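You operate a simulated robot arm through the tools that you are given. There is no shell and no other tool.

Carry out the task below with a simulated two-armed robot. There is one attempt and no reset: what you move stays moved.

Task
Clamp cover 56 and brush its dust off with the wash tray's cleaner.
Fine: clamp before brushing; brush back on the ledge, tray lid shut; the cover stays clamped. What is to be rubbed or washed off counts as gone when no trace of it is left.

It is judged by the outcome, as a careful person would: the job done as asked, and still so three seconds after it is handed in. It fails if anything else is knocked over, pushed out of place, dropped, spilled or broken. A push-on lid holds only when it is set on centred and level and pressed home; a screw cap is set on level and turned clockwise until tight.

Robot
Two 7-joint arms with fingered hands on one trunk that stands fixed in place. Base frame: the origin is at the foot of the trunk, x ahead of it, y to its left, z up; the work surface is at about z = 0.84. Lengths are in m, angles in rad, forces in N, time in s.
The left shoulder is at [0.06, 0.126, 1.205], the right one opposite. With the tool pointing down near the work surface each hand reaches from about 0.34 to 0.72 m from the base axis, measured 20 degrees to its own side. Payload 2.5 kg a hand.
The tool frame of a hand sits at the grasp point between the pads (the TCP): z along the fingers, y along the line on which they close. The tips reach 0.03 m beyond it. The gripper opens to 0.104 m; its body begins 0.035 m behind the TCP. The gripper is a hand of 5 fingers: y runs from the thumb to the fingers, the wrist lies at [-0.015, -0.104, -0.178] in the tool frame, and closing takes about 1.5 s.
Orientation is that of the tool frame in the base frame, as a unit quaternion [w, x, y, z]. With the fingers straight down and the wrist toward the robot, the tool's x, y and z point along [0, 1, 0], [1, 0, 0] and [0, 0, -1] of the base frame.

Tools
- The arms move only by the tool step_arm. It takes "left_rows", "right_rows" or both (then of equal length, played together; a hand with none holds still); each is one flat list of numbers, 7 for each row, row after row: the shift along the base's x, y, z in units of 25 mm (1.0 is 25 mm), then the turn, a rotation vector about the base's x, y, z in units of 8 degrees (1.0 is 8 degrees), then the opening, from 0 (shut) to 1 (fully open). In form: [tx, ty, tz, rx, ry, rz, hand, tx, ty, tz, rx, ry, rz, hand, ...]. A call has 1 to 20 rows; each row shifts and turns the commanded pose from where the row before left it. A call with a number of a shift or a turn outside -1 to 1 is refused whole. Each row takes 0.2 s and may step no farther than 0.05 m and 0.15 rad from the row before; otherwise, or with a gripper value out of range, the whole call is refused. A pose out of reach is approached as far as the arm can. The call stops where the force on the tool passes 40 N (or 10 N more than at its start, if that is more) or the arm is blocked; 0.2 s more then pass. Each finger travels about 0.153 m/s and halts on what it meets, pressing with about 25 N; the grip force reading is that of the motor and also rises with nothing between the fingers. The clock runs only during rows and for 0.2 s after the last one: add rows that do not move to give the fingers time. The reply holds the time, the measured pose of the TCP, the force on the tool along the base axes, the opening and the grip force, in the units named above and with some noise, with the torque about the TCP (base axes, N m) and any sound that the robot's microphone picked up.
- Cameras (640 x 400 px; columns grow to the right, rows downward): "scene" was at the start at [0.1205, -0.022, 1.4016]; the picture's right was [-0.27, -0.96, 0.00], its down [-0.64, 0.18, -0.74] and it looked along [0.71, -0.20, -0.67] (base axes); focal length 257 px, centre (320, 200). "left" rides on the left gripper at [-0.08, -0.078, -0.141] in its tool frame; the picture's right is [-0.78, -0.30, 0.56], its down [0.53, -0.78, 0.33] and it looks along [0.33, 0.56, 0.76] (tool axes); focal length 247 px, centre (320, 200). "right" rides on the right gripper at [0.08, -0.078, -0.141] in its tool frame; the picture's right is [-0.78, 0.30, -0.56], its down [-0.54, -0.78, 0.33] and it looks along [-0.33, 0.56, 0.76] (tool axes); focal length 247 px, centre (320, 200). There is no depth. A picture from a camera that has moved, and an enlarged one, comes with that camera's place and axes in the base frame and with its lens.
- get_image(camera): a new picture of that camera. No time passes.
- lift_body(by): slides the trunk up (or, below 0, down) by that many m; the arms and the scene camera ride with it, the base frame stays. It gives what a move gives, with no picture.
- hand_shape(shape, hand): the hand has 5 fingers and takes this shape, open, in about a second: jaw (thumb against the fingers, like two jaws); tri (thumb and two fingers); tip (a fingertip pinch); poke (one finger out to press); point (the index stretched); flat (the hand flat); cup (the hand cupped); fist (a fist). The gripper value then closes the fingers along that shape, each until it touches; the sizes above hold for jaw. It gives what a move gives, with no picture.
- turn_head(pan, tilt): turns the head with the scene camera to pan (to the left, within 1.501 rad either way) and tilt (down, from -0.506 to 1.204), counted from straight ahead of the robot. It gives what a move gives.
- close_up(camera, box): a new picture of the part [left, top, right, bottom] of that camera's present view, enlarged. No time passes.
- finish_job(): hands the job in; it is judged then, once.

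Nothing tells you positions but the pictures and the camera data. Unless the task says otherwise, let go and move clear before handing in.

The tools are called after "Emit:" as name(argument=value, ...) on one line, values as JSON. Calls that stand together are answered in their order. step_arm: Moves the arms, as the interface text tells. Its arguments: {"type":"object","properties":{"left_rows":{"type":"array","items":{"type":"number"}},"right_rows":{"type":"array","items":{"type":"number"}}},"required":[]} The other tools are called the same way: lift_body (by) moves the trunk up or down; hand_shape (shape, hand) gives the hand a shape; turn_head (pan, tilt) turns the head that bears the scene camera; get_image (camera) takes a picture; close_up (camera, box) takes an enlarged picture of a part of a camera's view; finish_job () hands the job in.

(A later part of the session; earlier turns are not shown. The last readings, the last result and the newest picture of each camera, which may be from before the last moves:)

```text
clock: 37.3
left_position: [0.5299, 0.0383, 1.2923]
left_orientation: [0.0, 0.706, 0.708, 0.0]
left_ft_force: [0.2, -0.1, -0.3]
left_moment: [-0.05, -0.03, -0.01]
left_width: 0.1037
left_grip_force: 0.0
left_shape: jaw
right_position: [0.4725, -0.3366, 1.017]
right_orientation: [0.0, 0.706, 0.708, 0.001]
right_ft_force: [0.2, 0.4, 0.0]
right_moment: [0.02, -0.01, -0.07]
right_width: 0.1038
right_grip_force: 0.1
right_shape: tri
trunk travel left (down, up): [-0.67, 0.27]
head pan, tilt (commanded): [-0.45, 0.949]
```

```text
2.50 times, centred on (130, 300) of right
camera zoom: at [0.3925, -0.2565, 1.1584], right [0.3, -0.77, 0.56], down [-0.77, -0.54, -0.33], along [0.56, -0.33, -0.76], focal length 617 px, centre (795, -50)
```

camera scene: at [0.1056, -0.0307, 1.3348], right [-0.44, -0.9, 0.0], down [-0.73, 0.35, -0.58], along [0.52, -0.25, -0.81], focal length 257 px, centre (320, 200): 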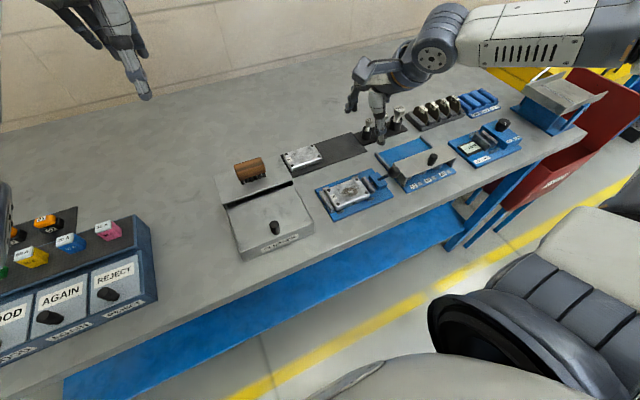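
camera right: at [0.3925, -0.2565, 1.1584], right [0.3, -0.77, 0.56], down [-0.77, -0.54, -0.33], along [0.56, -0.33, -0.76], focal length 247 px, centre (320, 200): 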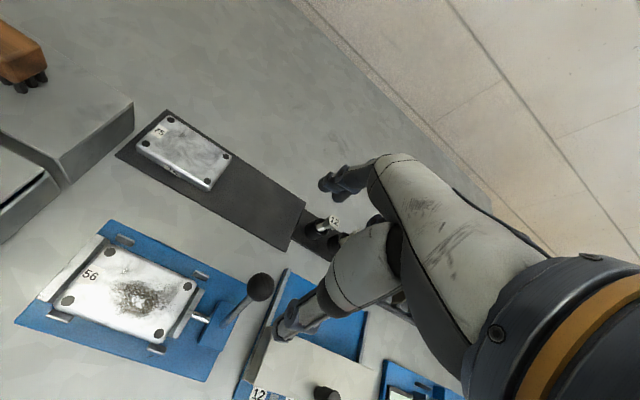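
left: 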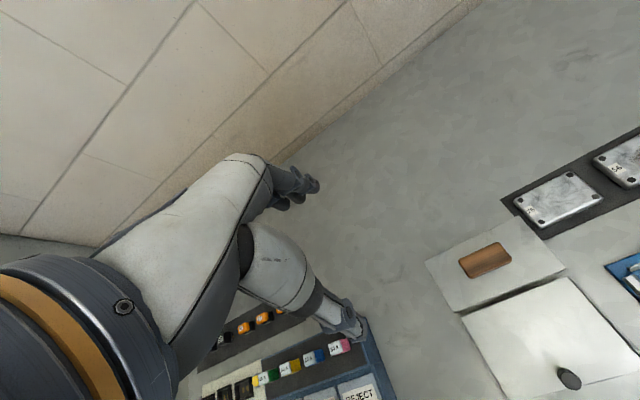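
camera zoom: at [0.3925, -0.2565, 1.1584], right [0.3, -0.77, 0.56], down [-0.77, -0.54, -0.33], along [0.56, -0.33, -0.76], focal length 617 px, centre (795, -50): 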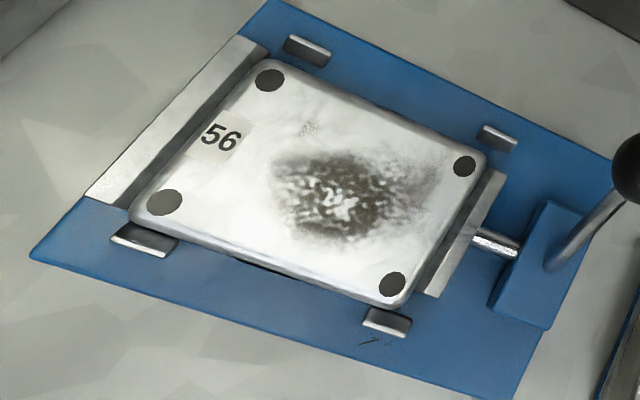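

The cover is held between both jaws. Next the wash tray: I look closely at its lid edges and the brush.

Emit:
close_up(camera="right", box=[0, 0, 150, 250])

Emit:
turn_head(pan=-0.1, tilt=0.85)

Emit:
get_image(camera="scene")

```text
1.60 times, centred on (75, 125) of right
camera zoom: at [0.3925, -0.2565, 1.1584], right [0.3, -0.77, 0.56], down [-0.77, -0.54, -0.33], along [0.56, -0.33, -0.76], focal length 395 px, centre (712, 320)
```

zoom: 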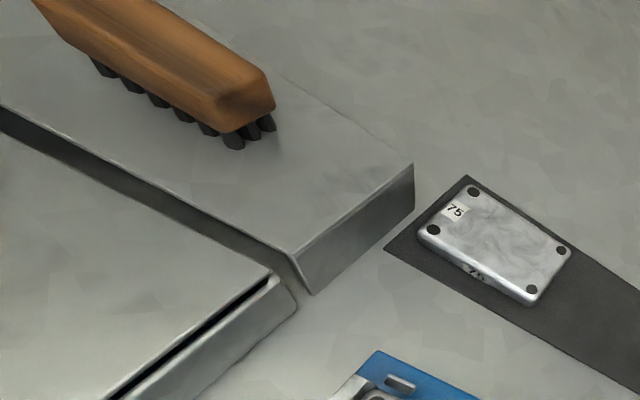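

```text
clock: 38.1
left_position: [0.5304, 0.0382, 1.2916]
left_orientation: [0.0, 0.708, 0.707, 0.0]
left_ft_force: [0.6, -0.6, 0.4]
left_moment: [-0.05, 0.0, 0.01]
left_width: 0.1036
left_grip_force: 0.1
left_shape: jaw
right_position: [0.4728, -0.3361, 1.0161]
right_orientation: [0.0, 0.706, 0.708, 0.001]
right_ft_force: [0.0, 1.2, 0.4]
right_moment: [-0.02, 0.0, 0.01]
right_width: 0.1036
right_grip_force: 0.1
right_shape: tri
trunk travel left (down, up): [-0.67, 0.27]
head pan, tilt (commanded): [-0.099, 0.85]
```

```text
taken
camera scene: at [0.118, -0.007, 1.4623], right [-0.1, -0.99, 0.0], down [-0.75, 0.08, -0.66], along [0.66, -0.07, -0.75], focal length 257 px, centre (320, 200)
```

scene: 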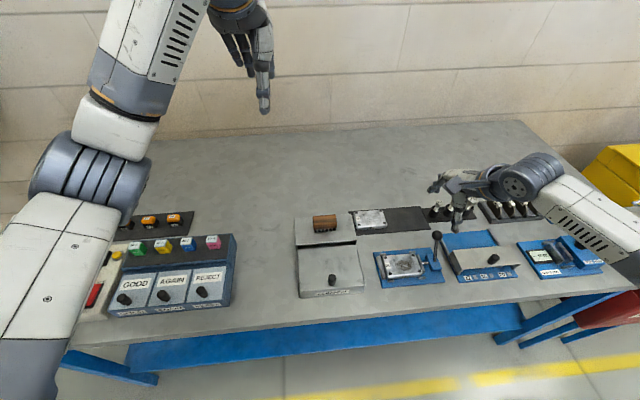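

I zoom on the tray from this more frontal view.

Emit:
close_up(camera="scene", box=[285, 205, 375, 305])

Emit:
close_up(camera="scene", box=[290, 205, 360, 255])

```text
4.00 times, centred on (330, 255) of scene
camera zoom: at [0.118, -0.007, 1.4623], right [-0.1, -0.99, 0.0], down [-0.75, 0.08, -0.66], along [0.66, -0.07, -0.75], focal length 1027 px, centre (280, -20)
```

zoom: 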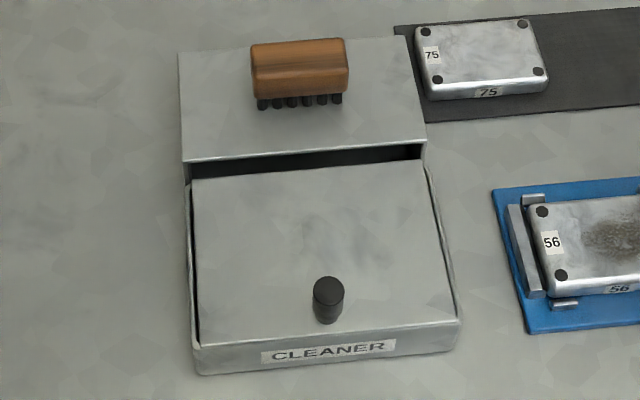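

```text
8.00 times, centred on (325, 230) of scene
camera zoom: at [0.118, -0.007, 1.4623], right [-0.1, -0.99, 0.0], down [-0.75, 0.08, -0.66], along [0.66, -0.07, -0.75], focal length 2055 px, centre (280, -40)
```

zoom: 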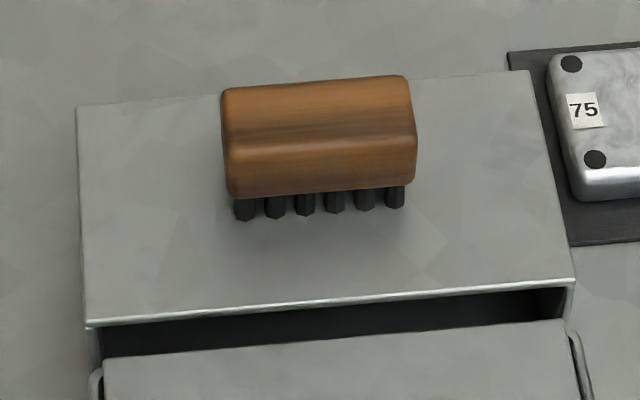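

The ledge is a hollow shelf, so the lid slides back under it; the knob is near [0.3625, −0.059], top at z ≈ 0.917, lid top ≈ 0.887. I'll pinch the knob along y so it can slide freely in x: I turn the right hand by 90° while moving it over there.

Emit:
step_arm(right_rows=[-0.3, 0.9, 0.2, 0, 0, 0.9, 1, -0.3, 0.9, 0.2, 0, 0, 0.9, 1, -0.3, 0.9, 0.2, 0, 0, 0.9, 1, -0.3, 0.9, 0, 0, 0, 0.9, 1, -0.3, 0.9, 0, 0, 0, 0.9, 1, -0.3, 0.9, 0, 0, 0, 0.9, 1, 0, 0, 0, 0, 0, 0, 1])

Emit:
get_image(camera="scene")

```text
clock: 39.7
left_position: [0.5297, 0.0375, 1.2896]
left_orientation: [0.0, 0.707, 0.707, 0.0]
left_ft_force: [-0.7, 0.5, 0.2]
left_moment: [0.03, 0.02, 0.0]
left_width: 0.1038
left_grip_force: 0.0
left_shape: jaw
right_position: [0.427, -0.2002, 1.0314]
right_orientation: [0.0, 0.395, 0.919, 0.001]
right_ft_force: [-0.7, 0.5, -0.4]
right_moment: [-0.03, 0.02, 0.0]
right_width: 0.1042
right_grip_force: 0.1
right_shape: tri
trunk travel left (down, up): [-0.67, 0.27]
head pan, tilt (commanded): [-0.099, 0.85]
```

```text
taken
camera scene: at [0.118, -0.007, 1.4623], right [-0.1, -1.0, 0.0], down [-0.75, 0.07, -0.66], along [0.66, -0.07, -0.75], focal length 257 px, centre (320, 200)
```

scene: 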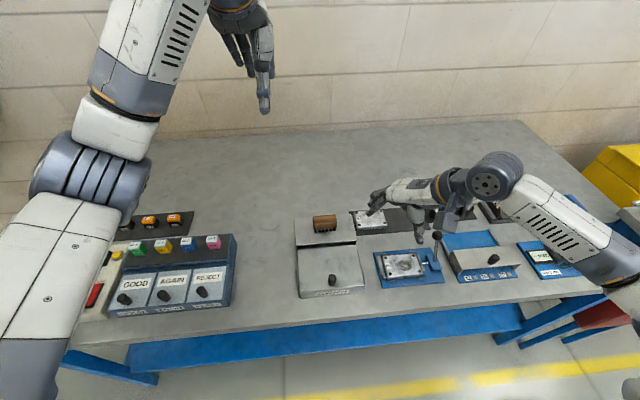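

The turn works well. I finish the turn and move over the knob at height.

Emit:
step_arm(right_rows=[-0.45, 0.94, 0, 0, 0, 0.98, 1, -0.45, 0.94, 0, 0, 0, 0.98, 1, -0.45, 0.94, 0, 0, 0, 0.98, 1, -0.45, 0.94, 0, 0, 0, 0.98, 1, -0.45, 0.94, 0, 0, 0, 0.98, 1, -0.45, 0.94, 0, 0, 0, 0.95, 1, 0, 0, 0, 0, 0, 0, 1, 0, 0, 0, 0, 0, 0, 1])

Emit:
get_image(camera="scene")

Emit:
get_image(camera="right")

```text
clock: 41.5
left_position: [0.5304, 0.0383, 1.2905]
left_orientation: [0.0, 0.707, 0.707, 0.0]
left_ft_force: [-0.7, -0.1, -0.3]
left_moment: [0.03, 0.01, 0.0]
left_width: 0.1038
left_grip_force: 0.1
left_shape: jaw
right_position: [0.3583, -0.0588, 1.0338]
right_orientation: [0.0, -0.003, 1.0, 0.001]
right_ft_force: [0.1, 0.0, -0.4]
right_moment: [-0.03, -0.01, 0.0]
right_width: 0.1038
right_grip_force: 0.0
right_shape: tri
trunk travel left (down, up): [-0.67, 0.27]
head pan, tilt (commanded): [-0.099, 0.85]
```

```text
taken
camera scene: at [0.118, -0.0067, 1.4623], right [-0.1, -1.0, 0.0], down [-0.75, 0.07, -0.66], along [0.66, -0.07, -0.75], focal length 257 px, centre (320, 200)
```

scene: 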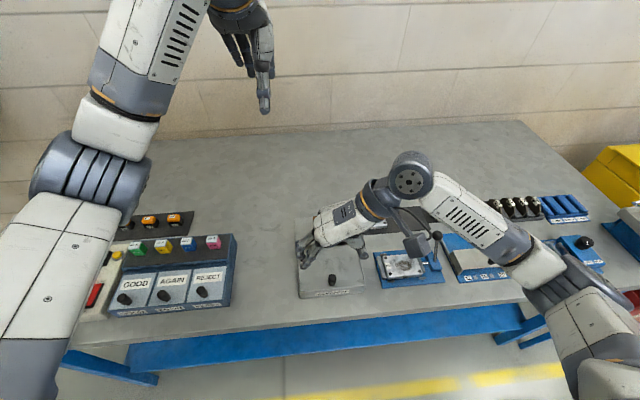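

```text
taken
camera right: at [0.2777, -0.137, 1.1751], right [0.77, 0.3, 0.56], down [0.54, -0.77, -0.33], along [0.33, 0.56, -0.76], focal length 247 px, centre (320, 200)
```

right: 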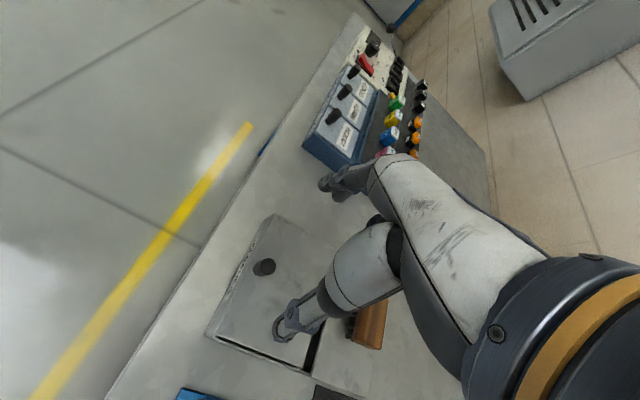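

The hand is over the knob. I zoom to refine the knob's position against the fingers.

Emit:
close_up(camera="right", box=[200, 200, 400, 370])

Emit:
close_up(camera="scene", box=[280, 190, 400, 310])

```text
2.35 times, centred on (300, 285) of right
camera zoom: at [0.2777, -0.137, 1.1751], right [0.77, 0.3, 0.56], down [0.54, -0.77, -0.33], along [0.33, 0.56, -0.76], focal length 581 px, centre (367, 0)
```

zoom: 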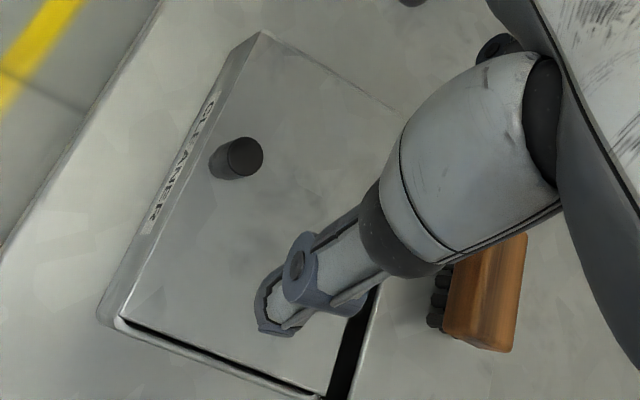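

```text
3.33 times, centred on (340, 250) of scene
camera zoom: at [0.118, -0.0067, 1.4623], right [-0.1, -1.0, 0.0], down [-0.75, 0.07, -0.66], along [0.66, -0.07, -0.75], focal length 856 px, centre (253, 33)
```

zoom: 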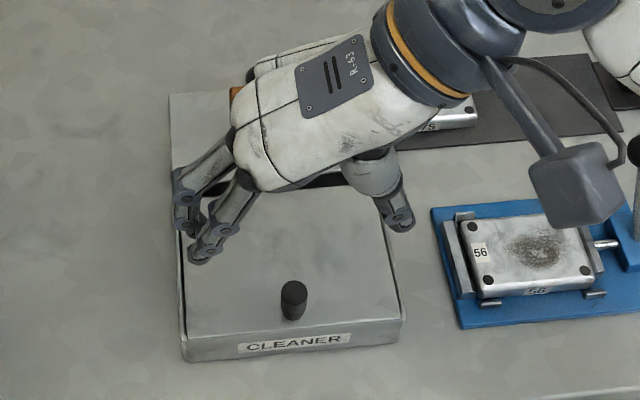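

The knob is at about [0.3635, −0.0587]. I lower the hand so the fingertips straddle it, just above the lid.

Emit:
step_arm(right_rows=[0, 0, -1, 0, 0, 0, 1, 0, 0, -1, 0, 0, 0, 1, 0, 0, -1, 0, 0, 0, 1, 0, 0, -1, 0, 0, 0, 1, 0, 0, 0, 0, 0, 0, 1])

Emit:
close_up(camera="right", box=[200, 170, 400, 370])

Emit:
close_up(camera="scene", box=[280, 210, 400, 310])

```text
clock: 42.7
left_position: [0.5298, 0.0372, 1.2902]
left_orientation: [0.0, 0.707, 0.707, 0.0]
left_ft_force: [-0.1, 0.0, -0.3]
left_moment: [0.0, 0.0, 0.03]
left_width: 0.1038
left_grip_force: 0.0
left_shape: jaw
right_position: [0.359, -0.0606, 0.9326]
right_orientation: [0.0, -0.001, 1.0, 0.001]
right_ft_force: [0.2, 0.2, 0.1]
right_moment: [-0.02, 0.02, -0.01]
right_width: 0.104
right_grip_force: 0.1
right_shape: tri
trunk travel left (down, up): [-0.67, 0.27]
head pan, tilt (commanded): [-0.099, 0.85]
```

```text
2.00 times, centred on (300, 270) of right
camera zoom: at [0.2776, -0.1377, 1.0741], right [0.78, 0.3, 0.56], down [0.54, -0.78, -0.33], along [0.33, 0.56, -0.76], focal length 494 px, centre (360, 60)
```

zoom: 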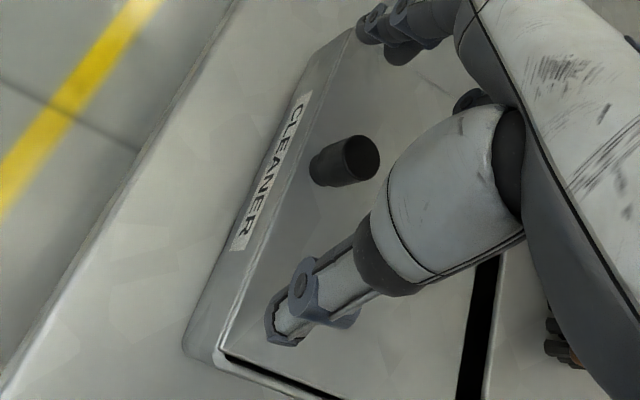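

```text
4.00 times, centred on (340, 260) of scene
camera zoom: at [0.118, -0.0068, 1.4623], right [-0.1, -1.0, 0.0], down [-0.75, 0.07, -0.66], along [0.66, -0.07, -0.75], focal length 1027 px, centre (240, -40)
```

zoom: 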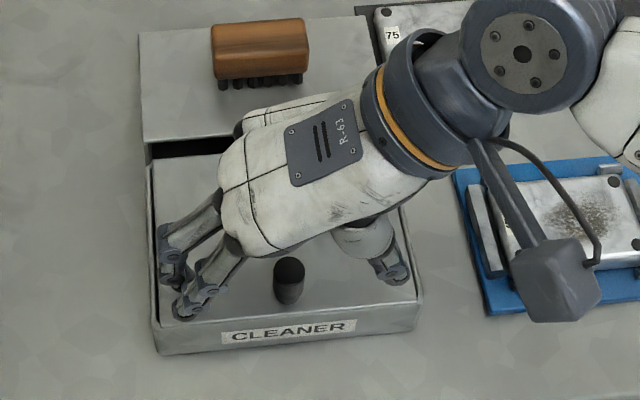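

The knob sits centred between thumb and the two fingers. I lower a few mm more and close on it.

Emit:
step_arm(right_rows=[0, 0, -0.2, 0, 0, 0, 1, 0, 0, 0, 0, 0, 0, 0.7, 0, 0, 0, 0, 0, 0, 0.45, 0, 0, 0, 0, 0, 0, 0.25, 0, 0, 0, 0, 0, 0, 0.1, 0, 0, 0, 0, 0, 0, 0, 0, 0, 0, 0, 0, 0, 0, 0, 0, 0, 0, 0, 0, 0])

Emit:
close_up(camera="right", box=[200, 170, 400, 370])

Emit:
close_up(camera="scene", box=[280, 210, 400, 310])

```text
clock: 44.5
left_position: [0.5304, 0.038, 1.2904]
left_orientation: [0.0, 0.707, 0.707, 0.001]
left_ft_force: [0.1, 0.4, 0.6]
left_moment: [-0.01, 0.01, -0.01]
left_width: 0.1038
left_grip_force: 0.0
left_shape: jaw
right_position: [0.3585, -0.0603, 0.9275]
right_orientation: [0.0, 0.0, 1.0, 0.0]
right_ft_force: [-1.1, -3.7, -1.6]
right_moment: [-0.05, 0.04, 0.0]
right_width: 0.0062
right_grip_force: 25.5
right_shape: tri
trunk travel left (down, up): [-0.67, 0.27]
head pan, tilt (commanded): [-0.099, 0.85]
```

```text
2.00 times, centred on (300, 270) of right
camera zoom: at [0.2779, -0.1382, 1.0684], right [0.78, 0.3, 0.56], down [0.54, -0.78, -0.33], along [0.33, 0.56, -0.76], focal length 494 px, centre (360, 60)
```

zoom: 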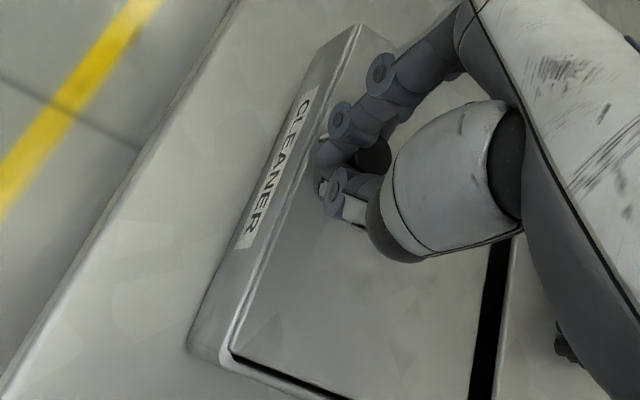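

```text
4.00 times, centred on (340, 260) of scene
camera zoom: at [0.1181, -0.0073, 1.4623], right [-0.1, -1.0, 0.0], down [-0.75, 0.07, -0.66], along [0.66, -0.07, -0.75], focal length 1027 px, centre (240, -40)
```

zoom: 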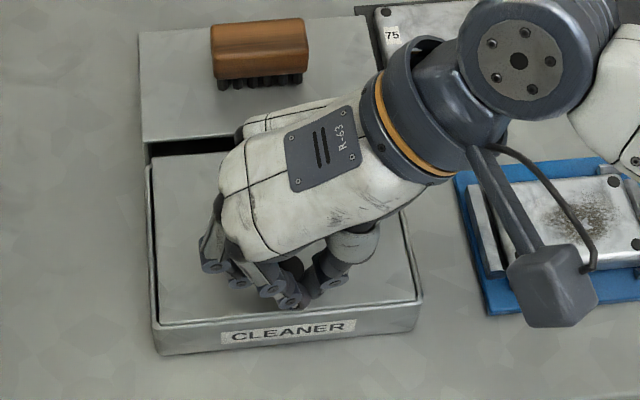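

The fingers have closed round the knob. I push the lid backward (+x) in small steps and watch the force.

Emit:
step_arm(right_rows=[0.3, 0, 0, 0, 0, 0, 0, 0.3, 0, 0, 0, 0, 0, 0, 0, 0, 0, 0, 0, 0, 0])

Emit:
close_up(camera="scene", box=[280, 210, 400, 310])

```text
clock: 45.3
left_position: [0.53, 0.0367, 1.292]
left_orientation: [0.0, 0.707, 0.707, 0.0]
left_ft_force: [-0.2, -0.5, 0.0]
left_moment: [-0.05, 0.01, 0.0]
left_width: 0.1038
left_grip_force: 0.0
left_shape: jaw
right_position: [0.3744, -0.0604, 0.9265]
right_orientation: [0.001, -0.001, 1.0, 0.0]
right_ft_force: [0.2, -6.0, -0.5]
right_moment: [-0.08, 0.0, 0.02]
right_width: 0.0064
right_grip_force: 25.0
right_shape: tri
trunk travel left (down, up): [-0.67, 0.27]
head pan, tilt (commanded): [-0.099, 0.85]
```

```text
4.00 times, centred on (340, 260) of scene
camera zoom: at [0.118, -0.0075, 1.4623], right [-0.1, -1.0, 0.0], down [-0.75, 0.07, -0.66], along [0.66, -0.07, -0.75], focal length 1027 px, centre (240, -40)
```

zoom: 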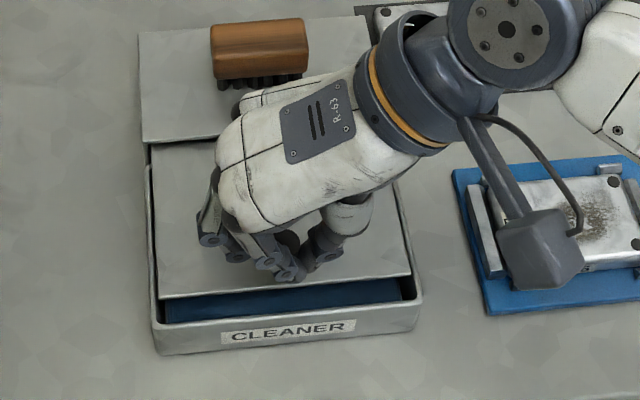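

The lid slides freely and blue cleaner shows in front. I keep sliding it back, checking clearance to the brush.

Emit:
step_arm(right_rows=[0.4, 0, 0, 0, 0, 0, 0, 0.4, 0, 0, 0, 0, 0, 0, 0.4, 0, 0, 0, 0, 0, 0, 0, 0, 0, 0, 0, 0, 0])

Emit:
close_up(camera="scene", box=[280, 190, 400, 310])

Emit:
close_up(camera="right", box=[200, 120, 440, 400])

```text
clock: 46.3
left_position: [0.5302, 0.0374, 1.2906]
left_orientation: [0.0, 0.707, 0.707, 0.0]
left_ft_force: [0.7, 0.7, -0.5]
left_moment: [-0.01, 0.0, -0.02]
left_width: 0.1037
left_grip_force: 0.0
left_shape: jaw
right_position: [0.4041, -0.0605, 0.9267]
right_orientation: [0.001, -0.001, 1.0, 0.001]
right_ft_force: [-0.1, -2.6, -2.6]
right_moment: [-0.03, 0.04, 0.03]
right_width: 0.0064
right_grip_force: 25.0
right_shape: tri
trunk travel left (down, up): [-0.67, 0.27]
head pan, tilt (commanded): [-0.099, 0.85]
```

```text
3.33 times, centred on (340, 250) of scene
camera zoom: at [0.1182, -0.0072, 1.4622], right [-0.1, -1.0, 0.0], down [-0.75, 0.07, -0.66], along [0.66, -0.07, -0.75], focal length 856 px, centre (253, 33)
```

zoom: 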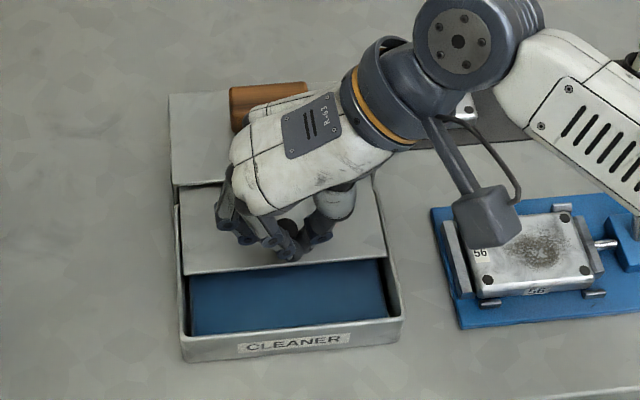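

```text
1.43 times, centred on (320, 260) of right
camera zoom: at [0.3241, -0.1384, 1.0683], right [0.78, 0.3, 0.56], down [0.54, -0.77, -0.33], along [0.33, 0.56, -0.76], focal length 353 px, centre (320, 114)
```

zoom: 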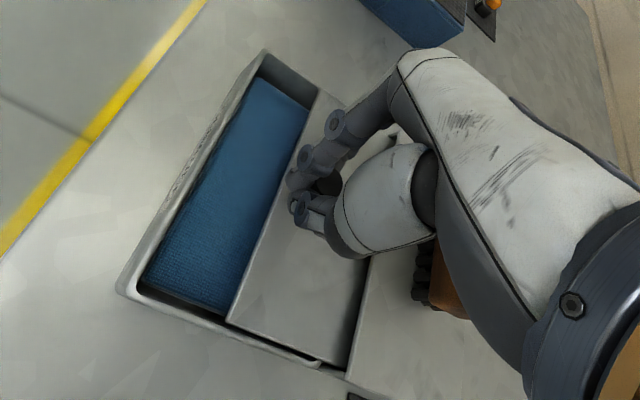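

A blue soaked pad is inside the tray. I open about 2 cm more, staying clear of the brush.

Emit:
step_arm(right_rows=[0.4, 0, 0, 0, 0, 0, 0, 0.4, 0, 0, 0, 0, 0, 0, 0, 0, 0, 0, 0, 0, 0])

Emit:
close_up(camera="scene", box=[280, 190, 400, 310])

Emit:
close_up(camera="right", box=[200, 120, 440, 400])

```text
clock: 47.1
left_position: [0.5305, 0.0379, 1.2915]
left_orientation: [0.0, 0.707, 0.707, 0.0]
left_ft_force: [-0.9, 0.3, -0.1]
left_moment: [0.02, -0.04, -0.02]
left_width: 0.1036
left_grip_force: 0.1
left_shape: jaw
right_position: [0.4243, -0.0607, 0.9278]
right_orientation: [0.0, -0.001, 1.0, 0.0]
right_ft_force: [-0.7, -2.8, -5.2]
right_moment: [-0.04, 0.05, 0.02]
right_width: 0.0064
right_grip_force: 25.4
right_shape: tri
trunk travel left (down, up): [-0.67, 0.27]
head pan, tilt (commanded): [-0.099, 0.85]
```

```text
3.33 times, centred on (340, 250) of scene
camera zoom: at [0.1184, -0.0072, 1.4622], right [-0.1, -1.0, 0.0], down [-0.75, 0.07, -0.66], along [0.66, -0.07, -0.75], focal length 856 px, centre (253, 33)
```

zoom: 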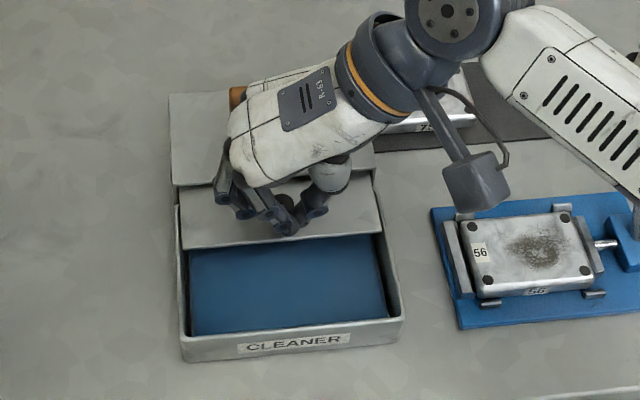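

```text
1.43 times, centred on (320, 260) of right
camera zoom: at [0.3443, -0.1385, 1.0686], right [0.78, 0.3, 0.56], down [0.54, -0.78, -0.33], along [0.33, 0.56, -0.76], focal length 353 px, centre (320, 114)
```

zoom: 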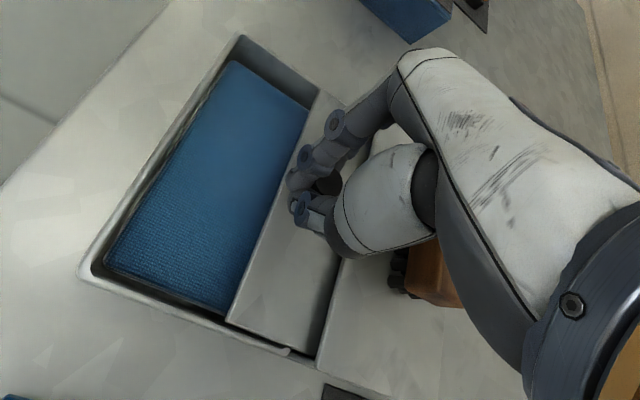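

The opening is now about 6.5 cm, enough to dip the brush. I let go of the knob and lift the hand.

Emit:
step_arm(right_rows=[0, 0, 0, 0, 0, 0, 0.3, 0, 0, 0, 0, 0, 0, 0.6, 0, 0, 0, 0, 0, 0, 0.8, 0, 0, 0, 0, 0, 0, 0.8, 0, 0, 0.8, 0, 0, 0, 0.8, 0, 0, 1, 0, 0, 0, 0.8, 0, 0, 1, 0, 0, 0, 0.8, 0, 0, 1, 0, 0, 0, 0.8, 0, 0, 0, 0, 0, 0, 0.8])

Emit:
close_up(camera="scene", box=[280, 190, 400, 310])

Emit:
get_image(camera="right")

```text
clock: 49.1
left_position: [0.5304, 0.0383, 1.2904]
left_orientation: [0.0, 0.707, 0.707, 0.0]
left_ft_force: [0.0, 0.4, 0.0]
left_moment: [-0.02, -0.03, 0.04]
left_width: 0.1039
left_grip_force: 0.2
left_shape: jaw
right_position: [0.4238, -0.0564, 1.0202]
right_orientation: [0.0, -0.002, 1.0, 0.001]
right_ft_force: [0.7, 0.2, -0.4]
right_moment: [-0.01, -0.02, 0.0]
right_width: 0.083
right_grip_force: 0.0
right_shape: tri
trunk travel left (down, up): [-0.67, 0.27]
head pan, tilt (commanded): [-0.099, 0.85]
```

```text
3.33 times, centred on (340, 250) of scene
camera zoom: at [0.1181, -0.0069, 1.4623], right [-0.1, -1.0, 0.0], down [-0.75, 0.07, -0.66], along [0.66, -0.07, -0.75], focal length 856 px, centre (253, 33)
```

zoom: 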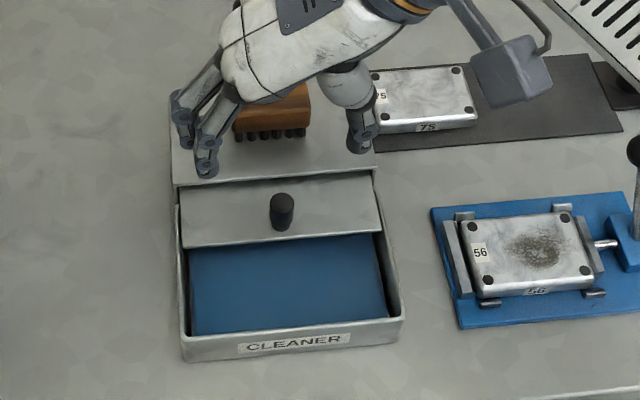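

```text
taken
camera right: at [0.3434, -0.1351, 1.1617], right [0.78, 0.3, 0.56], down [0.54, -0.77, -0.33], along [0.33, 0.56, -0.76], focal length 247 px, centre (320, 200)
```

right: 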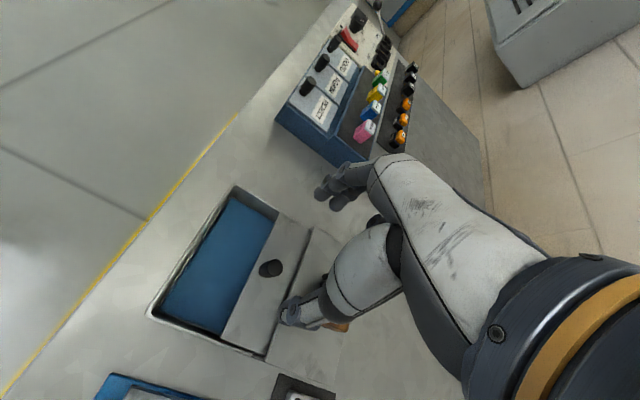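

The lid stays open and the brush is untouched at about [0.510, −0.062]. I turn the hand back to grip across the brush's narrow side and move above it.

Emit:
step_arm(right_rows=[0.28, 0, 0.1, 0, 0, -0.94, 1, 0.28, 0, 0.1, 0, 0, -0.94, 1, 0.28, 0, 0, 0, 0, -0.94, 1, 0.28, 0, 0, 0, 0, -0.94, 1, 0.28, 0, 0, 0, 0, -0.94, 1, 0.28, 0, 0, 0, 0, -0.94, 1, 0.28, 0, 0, 0, 0, -0.94, 1, 0.28, 0, 0, 0, 0, -0.94, 1, 0.28, -0.1, 0, 0, 0, -0.94, 1, 0.28, -0.1, 0, 0, 0, -0.94, 1, 0.28, 0, 0, 0, 0, -0.94, 1, 0.28, 0, 0, 0, 0, -0.94, 1, 0, 0, 0, 0, 0, 0, 1, 0, 0, 0, 0, 0, 0, 1])

Emit:
get_image(camera="right")

Emit:
close_up(camera="scene", box=[280, 170, 400, 290])

```text
clock: 52.1
left_position: [0.5298, 0.0379, 1.2906]
left_orientation: [0.0, 0.707, 0.707, 0.0]
left_ft_force: [-0.1, -0.6, -0.4]
left_moment: [-0.02, 0.01, -0.01]
left_width: 0.1037
left_grip_force: 0.1
left_shape: jaw
right_position: [0.5074, -0.0656, 1.0272]
right_orientation: [0.0, 0.708, 0.706, 0.0]
right_ft_force: [-0.7, 0.3, -1.0]
right_moment: [0.01, 0.0, -0.02]
right_width: 0.1038
right_grip_force: 0.1
right_shape: tri
trunk travel left (down, up): [-0.67, 0.27]
head pan, tilt (commanded): [-0.099, 0.85]
```

```text
taken
camera right: at [0.4289, 0.0158, 1.1688], right [0.29, -0.78, 0.56], down [-0.78, -0.53, -0.33], along [0.56, -0.34, -0.76], focal length 247 px, centre (320, 200)
```

right: 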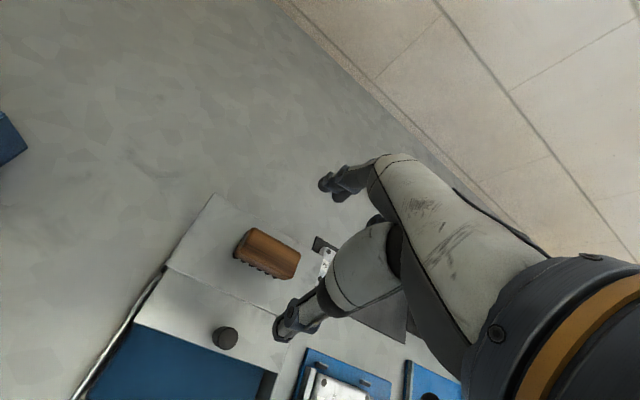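

```text
3.33 times, centred on (340, 230) of scene
camera zoom: at [0.118, -0.0068, 1.4623], right [-0.1, -1.0, 0.0], down [-0.75, 0.07, -0.66], along [0.66, -0.07, -0.75], focal length 856 px, centre (253, 100)
```

zoom: 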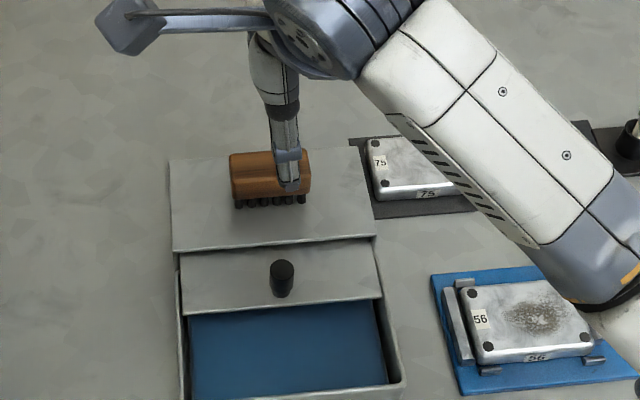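

Emit:
close_up(camera="right", box=[190, 190, 340, 350])

Emit:
close_up(camera="scene", box=[320, 210, 400, 270])

Emit:
close_up(camera="scene", box=[295, 200, 355, 250])

```text
2.50 times, centred on (265, 270) of right
camera zoom: at [0.4289, 0.0158, 1.1688], right [0.29, -0.78, 0.56], down [-0.78, -0.53, -0.33], along [0.56, -0.34, -0.76], focal length 617 px, centre (458, 25)
```

zoom: 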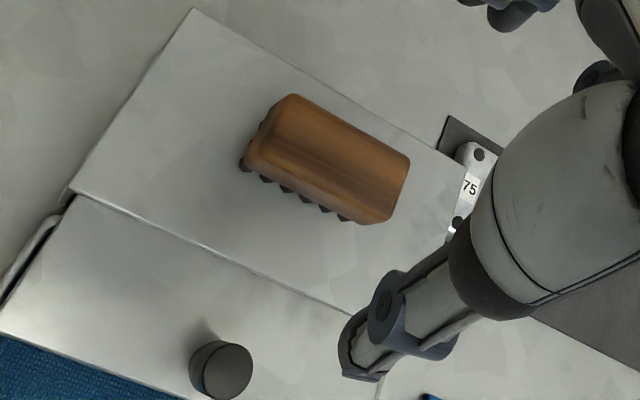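

```text
6.67 times, centred on (360, 240) of scene
camera zoom: at [0.118, -0.0068, 1.4623], right [-0.1, -1.0, 0.0], down [-0.75, 0.07, -0.66], along [0.66, -0.07, -0.75], focal length 1712 px, centre (53, -67)
```

zoom: 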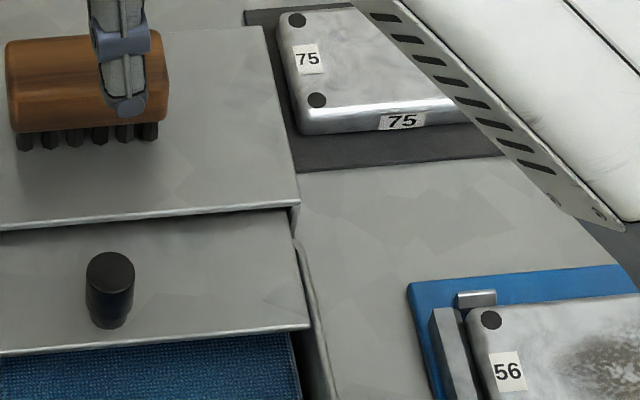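

```text
8.00 times, centred on (325, 225) of scene
camera zoom: at [0.118, -0.0068, 1.4623], right [-0.1, -1.0, 0.0], down [-0.75, 0.07, -0.66], along [0.66, -0.07, -0.75], focal length 2055 px, centre (280, 0)
```

zoom: 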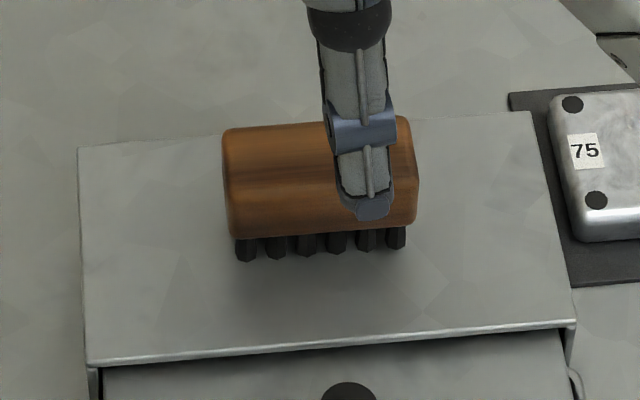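

The brush centre is at [0.510, −0.058]. I align and lower so the fingertips take the upper part of its wooden body.

Emit:
step_arm(right_rows=[0.12, 0.27, -0.5, 0, 0, 0, 1, 0, 0, -1, 0, 0, 0, 1, 0, 0, -1, 0, 0, 0, 1, 0, 0, -0.4, 0, 0, 0, 1, 0, 0, 0, 0, 0, 0, 1, 0, 0, 0, 0, 0, 0, 1])

Emit:
close_up(camera="right", box=[190, 100, 440, 350])

Emit:
close_up(camera="scene", box=[290, 190, 370, 250])

```text
clock: 53.5
left_position: [0.5304, 0.0379, 1.2915]
left_orientation: [-0.001, 0.706, 0.708, 0.0]
left_ft_force: [0.4, 0.5, -0.4]
left_moment: [-0.01, 0.0, 0.0]
left_width: 0.1038
left_grip_force: 0.1
left_shape: jaw
right_position: [0.5107, -0.0578, 0.9563]
right_orientation: [0.0, 0.708, 0.706, 0.0]
right_ft_force: [-0.6, -0.7, 0.2]
right_moment: [0.01, 0.05, -0.02]
right_width: 0.1041
right_grip_force: 0.1
right_shape: tri
trunk travel left (down, up): [-0.67, 0.27]
head pan, tilt (commanded): [-0.099, 0.85]
```

```text
1.60 times, centred on (315, 225) of right
camera zoom: at [0.4325, 0.0221, 1.0977], right [0.29, -0.78, 0.56], down [-0.78, -0.53, -0.33], along [0.56, -0.34, -0.76], focal length 395 px, centre (328, 160)
```

zoom: 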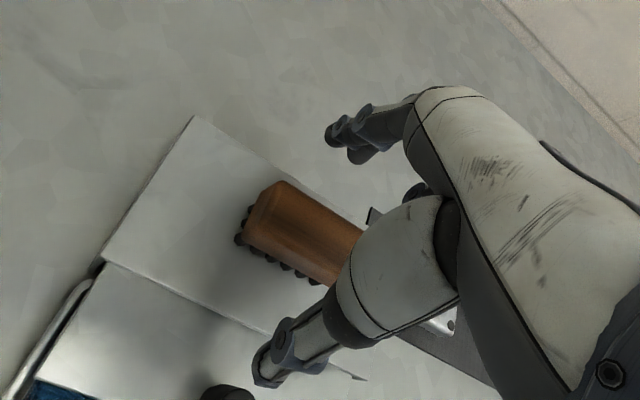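

```text
6.67 times, centred on (330, 220) of scene
camera zoom: at [0.118, -0.0069, 1.4623], right [-0.1, -1.0, 0.0], down [-0.75, 0.07, -0.66], along [0.66, -0.07, -0.75], focal length 1712 px, centre (253, 67)
```

zoom: 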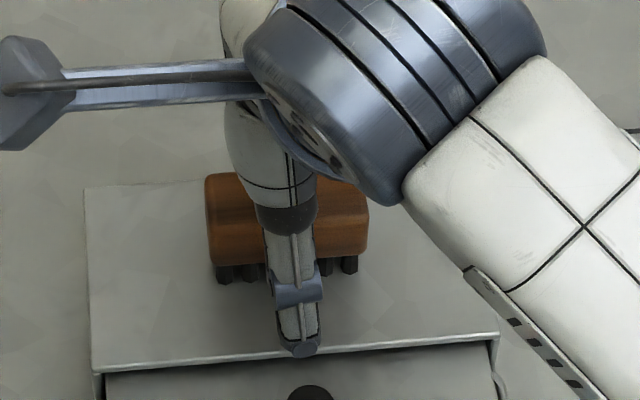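

Fingers straddle the brush. I go 5 mm lower and close on it.

Emit:
step_arm(right_rows=[0, 0, -0.22, 0, 0, 0, 1, 0, 0, 0, 0, 0, 0, 0.8, 0, 0, 0, 0, 0, 0, 0.6, 0, 0, 0, 0, 0, 0, 0.4, 0, 0, 0, 0, 0, 0, 0.2, 0, 0, 0, 0, 0, 0, 0, 0, 0, 0, 0, 0, 0, 0, 0, 0, 0, 0, 0, 0, 0])

Emit:
close_up(camera="right", box=[190, 100, 440, 350])

Emit:
close_up(camera="scene", box=[290, 190, 370, 250])

```text
clock: 55.3
left_position: [0.5306, 0.0379, 1.29]
left_orientation: [0.0, 0.708, 0.706, 0.0]
left_ft_force: [0.2, 0.4, 0.0]
left_moment: [-0.01, -0.03, -0.02]
left_width: 0.1037
left_grip_force: 0.3
left_shape: jaw
right_position: [0.5112, -0.0575, 0.9503]
right_orientation: [0.0, 0.707, 0.707, 0.0]
right_ft_force: [-0.1, 0.2, -0.7]
right_moment: [-0.01, -0.04, 0.01]
right_width: 0.0234
right_grip_force: 25.2
right_shape: tri
trunk travel left (down, up): [-0.67, 0.27]
head pan, tilt (commanded): [-0.099, 0.85]
```

```text
1.60 times, centred on (315, 225) of right
camera zoom: at [0.4326, 0.0219, 1.0912], right [0.29, -0.78, 0.56], down [-0.78, -0.53, -0.33], along [0.56, -0.34, -0.76], focal length 395 px, centre (328, 160)
```

zoom: 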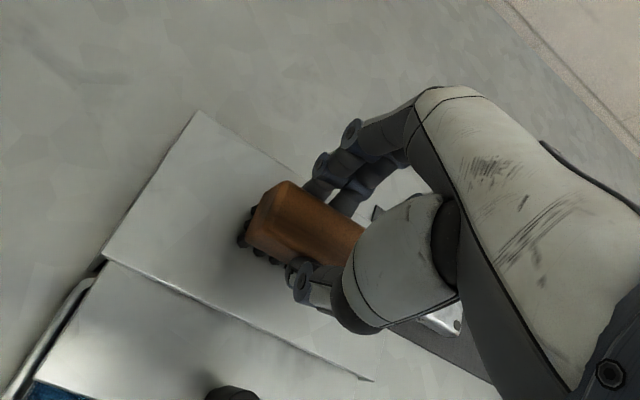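

```text
6.67 times, centred on (330, 220) of scene
camera zoom: at [0.118, -0.0069, 1.4623], right [-0.1, -1.0, 0.0], down [-0.75, 0.07, -0.66], along [0.66, -0.07, -0.75], focal length 1712 px, centre (253, 67)
```

zoom: 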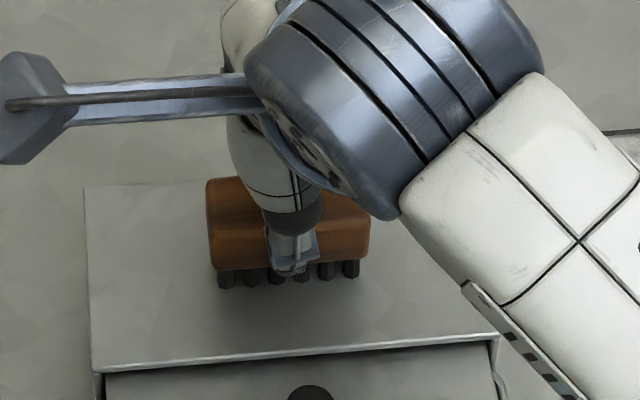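

The brush is gripped firmly (23 mm wide). I lift it straight off the ledge and check.

Emit:
step_arm(right_rows=[0, 0, 0.5, 0, 0, 0, 0, 0, 0, 0.8, 0, 0, 0, 0, 0, 0, 1, 0, 0, 0, 0, 0, 0, 0.5, 0, 0, 0, 0, 0, 0, 0, 0, 0, 0, 0])

Emit:
close_up(camera="right", box=[190, 100, 440, 350])

Emit:
close_up(camera="scene", box=[280, 170, 400, 270])

```text
clock: 56.5
left_position: [0.5299, 0.0382, 1.2905]
left_orientation: [0.0, 0.707, 0.708, 0.0]
left_ft_force: [-0.8, 0.2, -0.1]
left_moment: [-0.03, -0.02, 0.02]
left_width: 0.1035
left_grip_force: 0.1
left_shape: jaw
right_position: [0.5106, -0.0564, 1.0191]
right_orientation: [0.0, 0.707, 0.707, 0.001]
right_ft_force: [0.5, 0.0, -0.6]
right_moment: [-0.05, 0.03, -0.01]
right_width: 0.0232
right_grip_force: 24.5
right_shape: tri
trunk travel left (down, up): [-0.67, 0.27]
head pan, tilt (commanded): [-0.099, 0.85]
```

```text
1.60 times, centred on (315, 225) of right
camera zoom: at [0.432, 0.0235, 1.1606], right [0.29, -0.78, 0.56], down [-0.78, -0.53, -0.33], along [0.56, -0.34, -0.76], focal length 395 px, centre (328, 160)
```

zoom: 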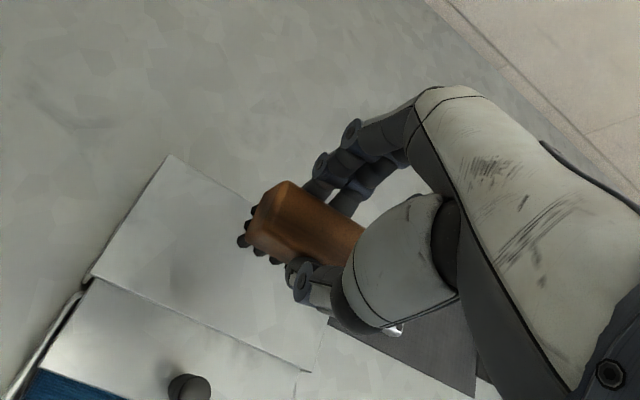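

```text
4.00 times, centred on (340, 220) of scene
camera zoom: at [0.118, -0.0069, 1.4623], right [-0.1, -1.0, 0.0], down [-0.75, 0.07, -0.66], along [0.66, -0.07, -0.75], focal length 1027 px, centre (240, 120)
```

zoom: 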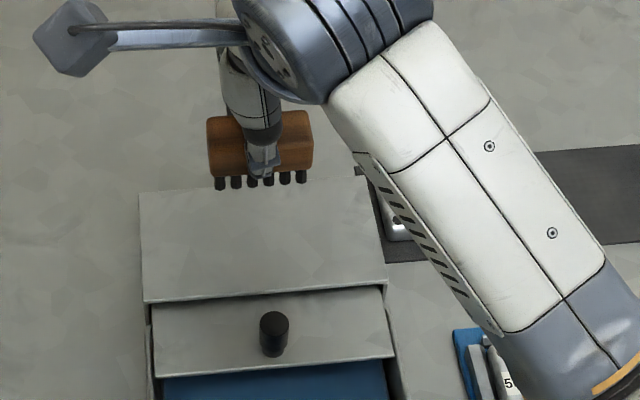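

The brush hangs level. The tray lies close to the robot, so I raise the trunk to give the arm room before moving over the opening.

Emit:
lift_body(by=0.15)

Emit:
step_arm(right_rows=[-0.8, 0, -1, 0, 0, 0, 0, -0.8, 0, -1, 0, 0, 0, 0, -0.8, 0, -1, 0, 0, 0, 0, -0.8, 0, -1, 0, 0, 0, 0, -0.8, 0, -0.8, 0, 0, 0, 0, -0.8, -0.1, -0.6, 0, 0, 0, 0, -0.2, 0, -0.5, 0, 0, 0, 0, 0, 0, 0, 0, 0, 0, 0])

Emit:
get_image(camera="right")

Emit:
get_image(camera="scene")

```text
clock: 58.3
left_position: [0.5306, 0.0372, 1.4408]
left_orientation: [0.0, 0.707, 0.707, 0.001]
left_ft_force: [0.1, 0.2, -0.1]
left_moment: [-0.03, -0.02, 0.0]
left_width: 0.1037
left_grip_force: 0.0
left_shape: jaw
right_position: [0.5124, -0.0564, 1.1688]
right_orientation: [0.0, 0.707, 0.707, 0.0]
right_ft_force: [-0.9, -0.6, -0.1]
right_moment: [0.01, 0.02, 0.03]
right_width: 0.0234
right_grip_force: 24.9
right_shape: tri
trunk travel left (down, up): [-0.82, 0.12]
head pan, tilt (commanded): [-0.099, 0.85]
```

```text
clock: 60.1
left_position: [0.5305, 0.0388, 1.4408]
left_orientation: [0.0, 0.707, 0.708, 0.0]
left_ft_force: [-0.8, 0.1, 0.4]
left_moment: [0.0, -0.01, -0.01]
left_width: 0.1041
left_grip_force: 0.1
left_shape: jaw
right_position: [0.3846, -0.0615, 1.0226]
right_orientation: [0.0, 0.708, 0.706, 0.001]
right_ft_force: [-0.6, 0.2, 0.1]
right_moment: [-0.03, 0.03, 0.0]
right_width: 0.0233
right_grip_force: 25.4
right_shape: tri
trunk travel left (down, up): [-0.82, 0.12]
head pan, tilt (commanded): [-0.099, 0.85]
```

```text
taken
camera right: at [0.3064, 0.0198, 1.1641], right [0.29, -0.78, 0.56], down [-0.78, -0.53, -0.33], along [0.56, -0.34, -0.76], focal length 247 px, centre (320, 200)
```

right: 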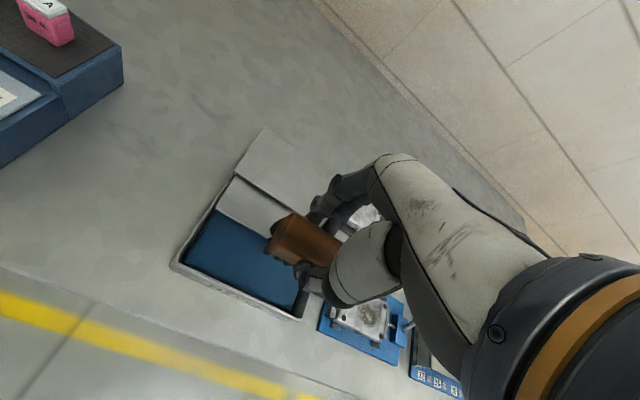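

```text
taken
camera scene: at [0.1179, -0.007, 1.6123], right [-0.1, -1.0, 0.0], down [-0.75, 0.07, -0.66], along [0.66, -0.07, -0.75], focal length 257 px, centre (320, 200)
```

scene: 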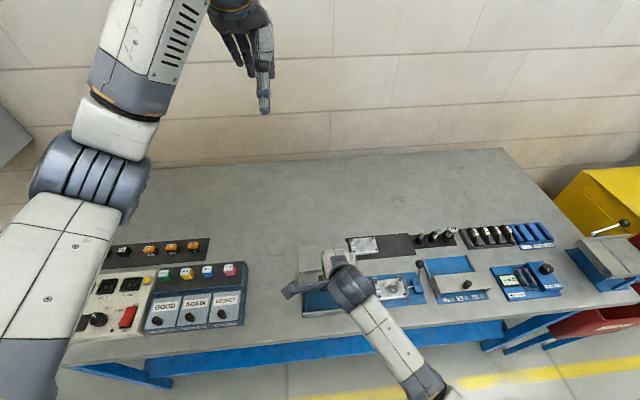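

The brush is over the tray opening. I zoom to check clearance on both sides before dipping.

Emit:
close_up(camera="right", box=[160, 120, 420, 350])

Emit:
close_up(camera="scene", box=[270, 220, 430, 330])

```text
1.74 times, centred on (290, 235) of right
camera zoom: at [0.3064, 0.0198, 1.1641], right [0.29, -0.78, 0.56], down [-0.78, -0.53, -0.33], along [0.56, -0.34, -0.76], focal length 430 px, centre (372, 139)
```

zoom: 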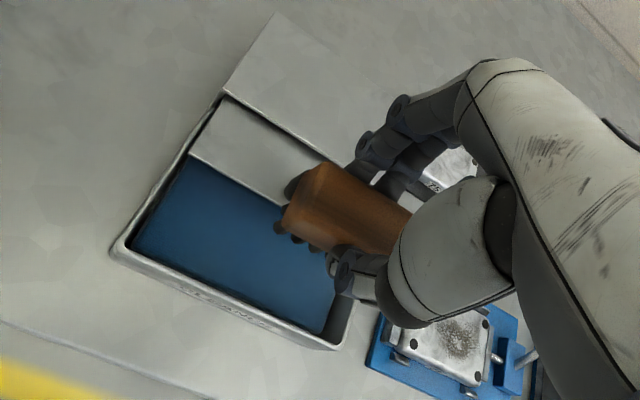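

```text
3.64 times, centred on (350, 275) of scene
camera zoom: at [0.1179, -0.007, 1.6123], right [-0.1, -1.0, 0.0], down [-0.75, 0.07, -0.66], along [0.66, -0.07, -0.75], focal length 934 px, centre (211, -73)
```

zoom: 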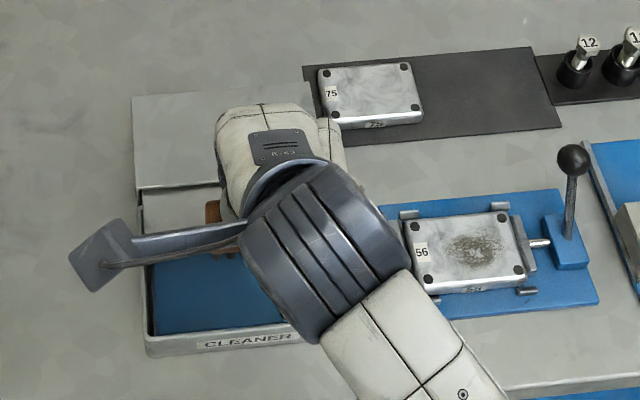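

Opening spans x 0.352–0.416 and the brush with fingers fits centred at 0.385. I lower to just above the pad.

Emit:
step_arm(right_rows=[0, 0, -1, 0, 0, 0, 0, 0, 0, -1, 0, 0, 0, 0, 0, 0, -1, 0, 0, 0, 0, 0, 0, -0.5, 0, 0, 0, 0, 0, 0, 0, 0, 0, 0, 0])

Emit:
close_up(camera="right", box=[160, 120, 420, 350])

```text
clock: 61.3
left_position: [0.5304, 0.0375, 1.4406]
left_orientation: [0.0, 0.707, 0.707, 0.0]
left_ft_force: [-0.1, 0.3, 0.7]
left_moment: [0.0, 0.01, 0.0]
left_width: 0.1034
left_grip_force: 0.1
left_shape: jaw
right_position: [0.3842, -0.0594, 0.9348]
right_orientation: [0.001, 0.708, 0.706, 0.0]
right_ft_force: [-0.1, 0.7, -1.1]
right_moment: [0.02, 0.01, -0.01]
right_width: 0.0232
right_grip_force: 25.2
right_shape: tri
trunk travel left (down, up): [-0.82, 0.12]
head pan, tilt (commanded): [-0.099, 0.85]
```

```text
1.74 times, centred on (290, 235) of right
camera zoom: at [0.3054, 0.021, 1.0756], right [0.29, -0.78, 0.56], down [-0.78, -0.53, -0.33], along [0.56, -0.34, -0.76], focal length 430 px, centre (372, 139)
```

zoom: 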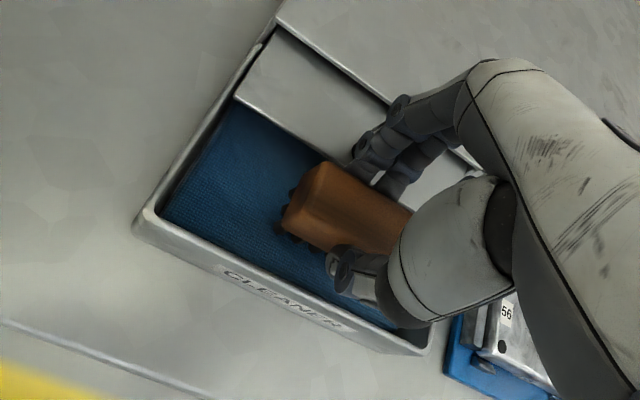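

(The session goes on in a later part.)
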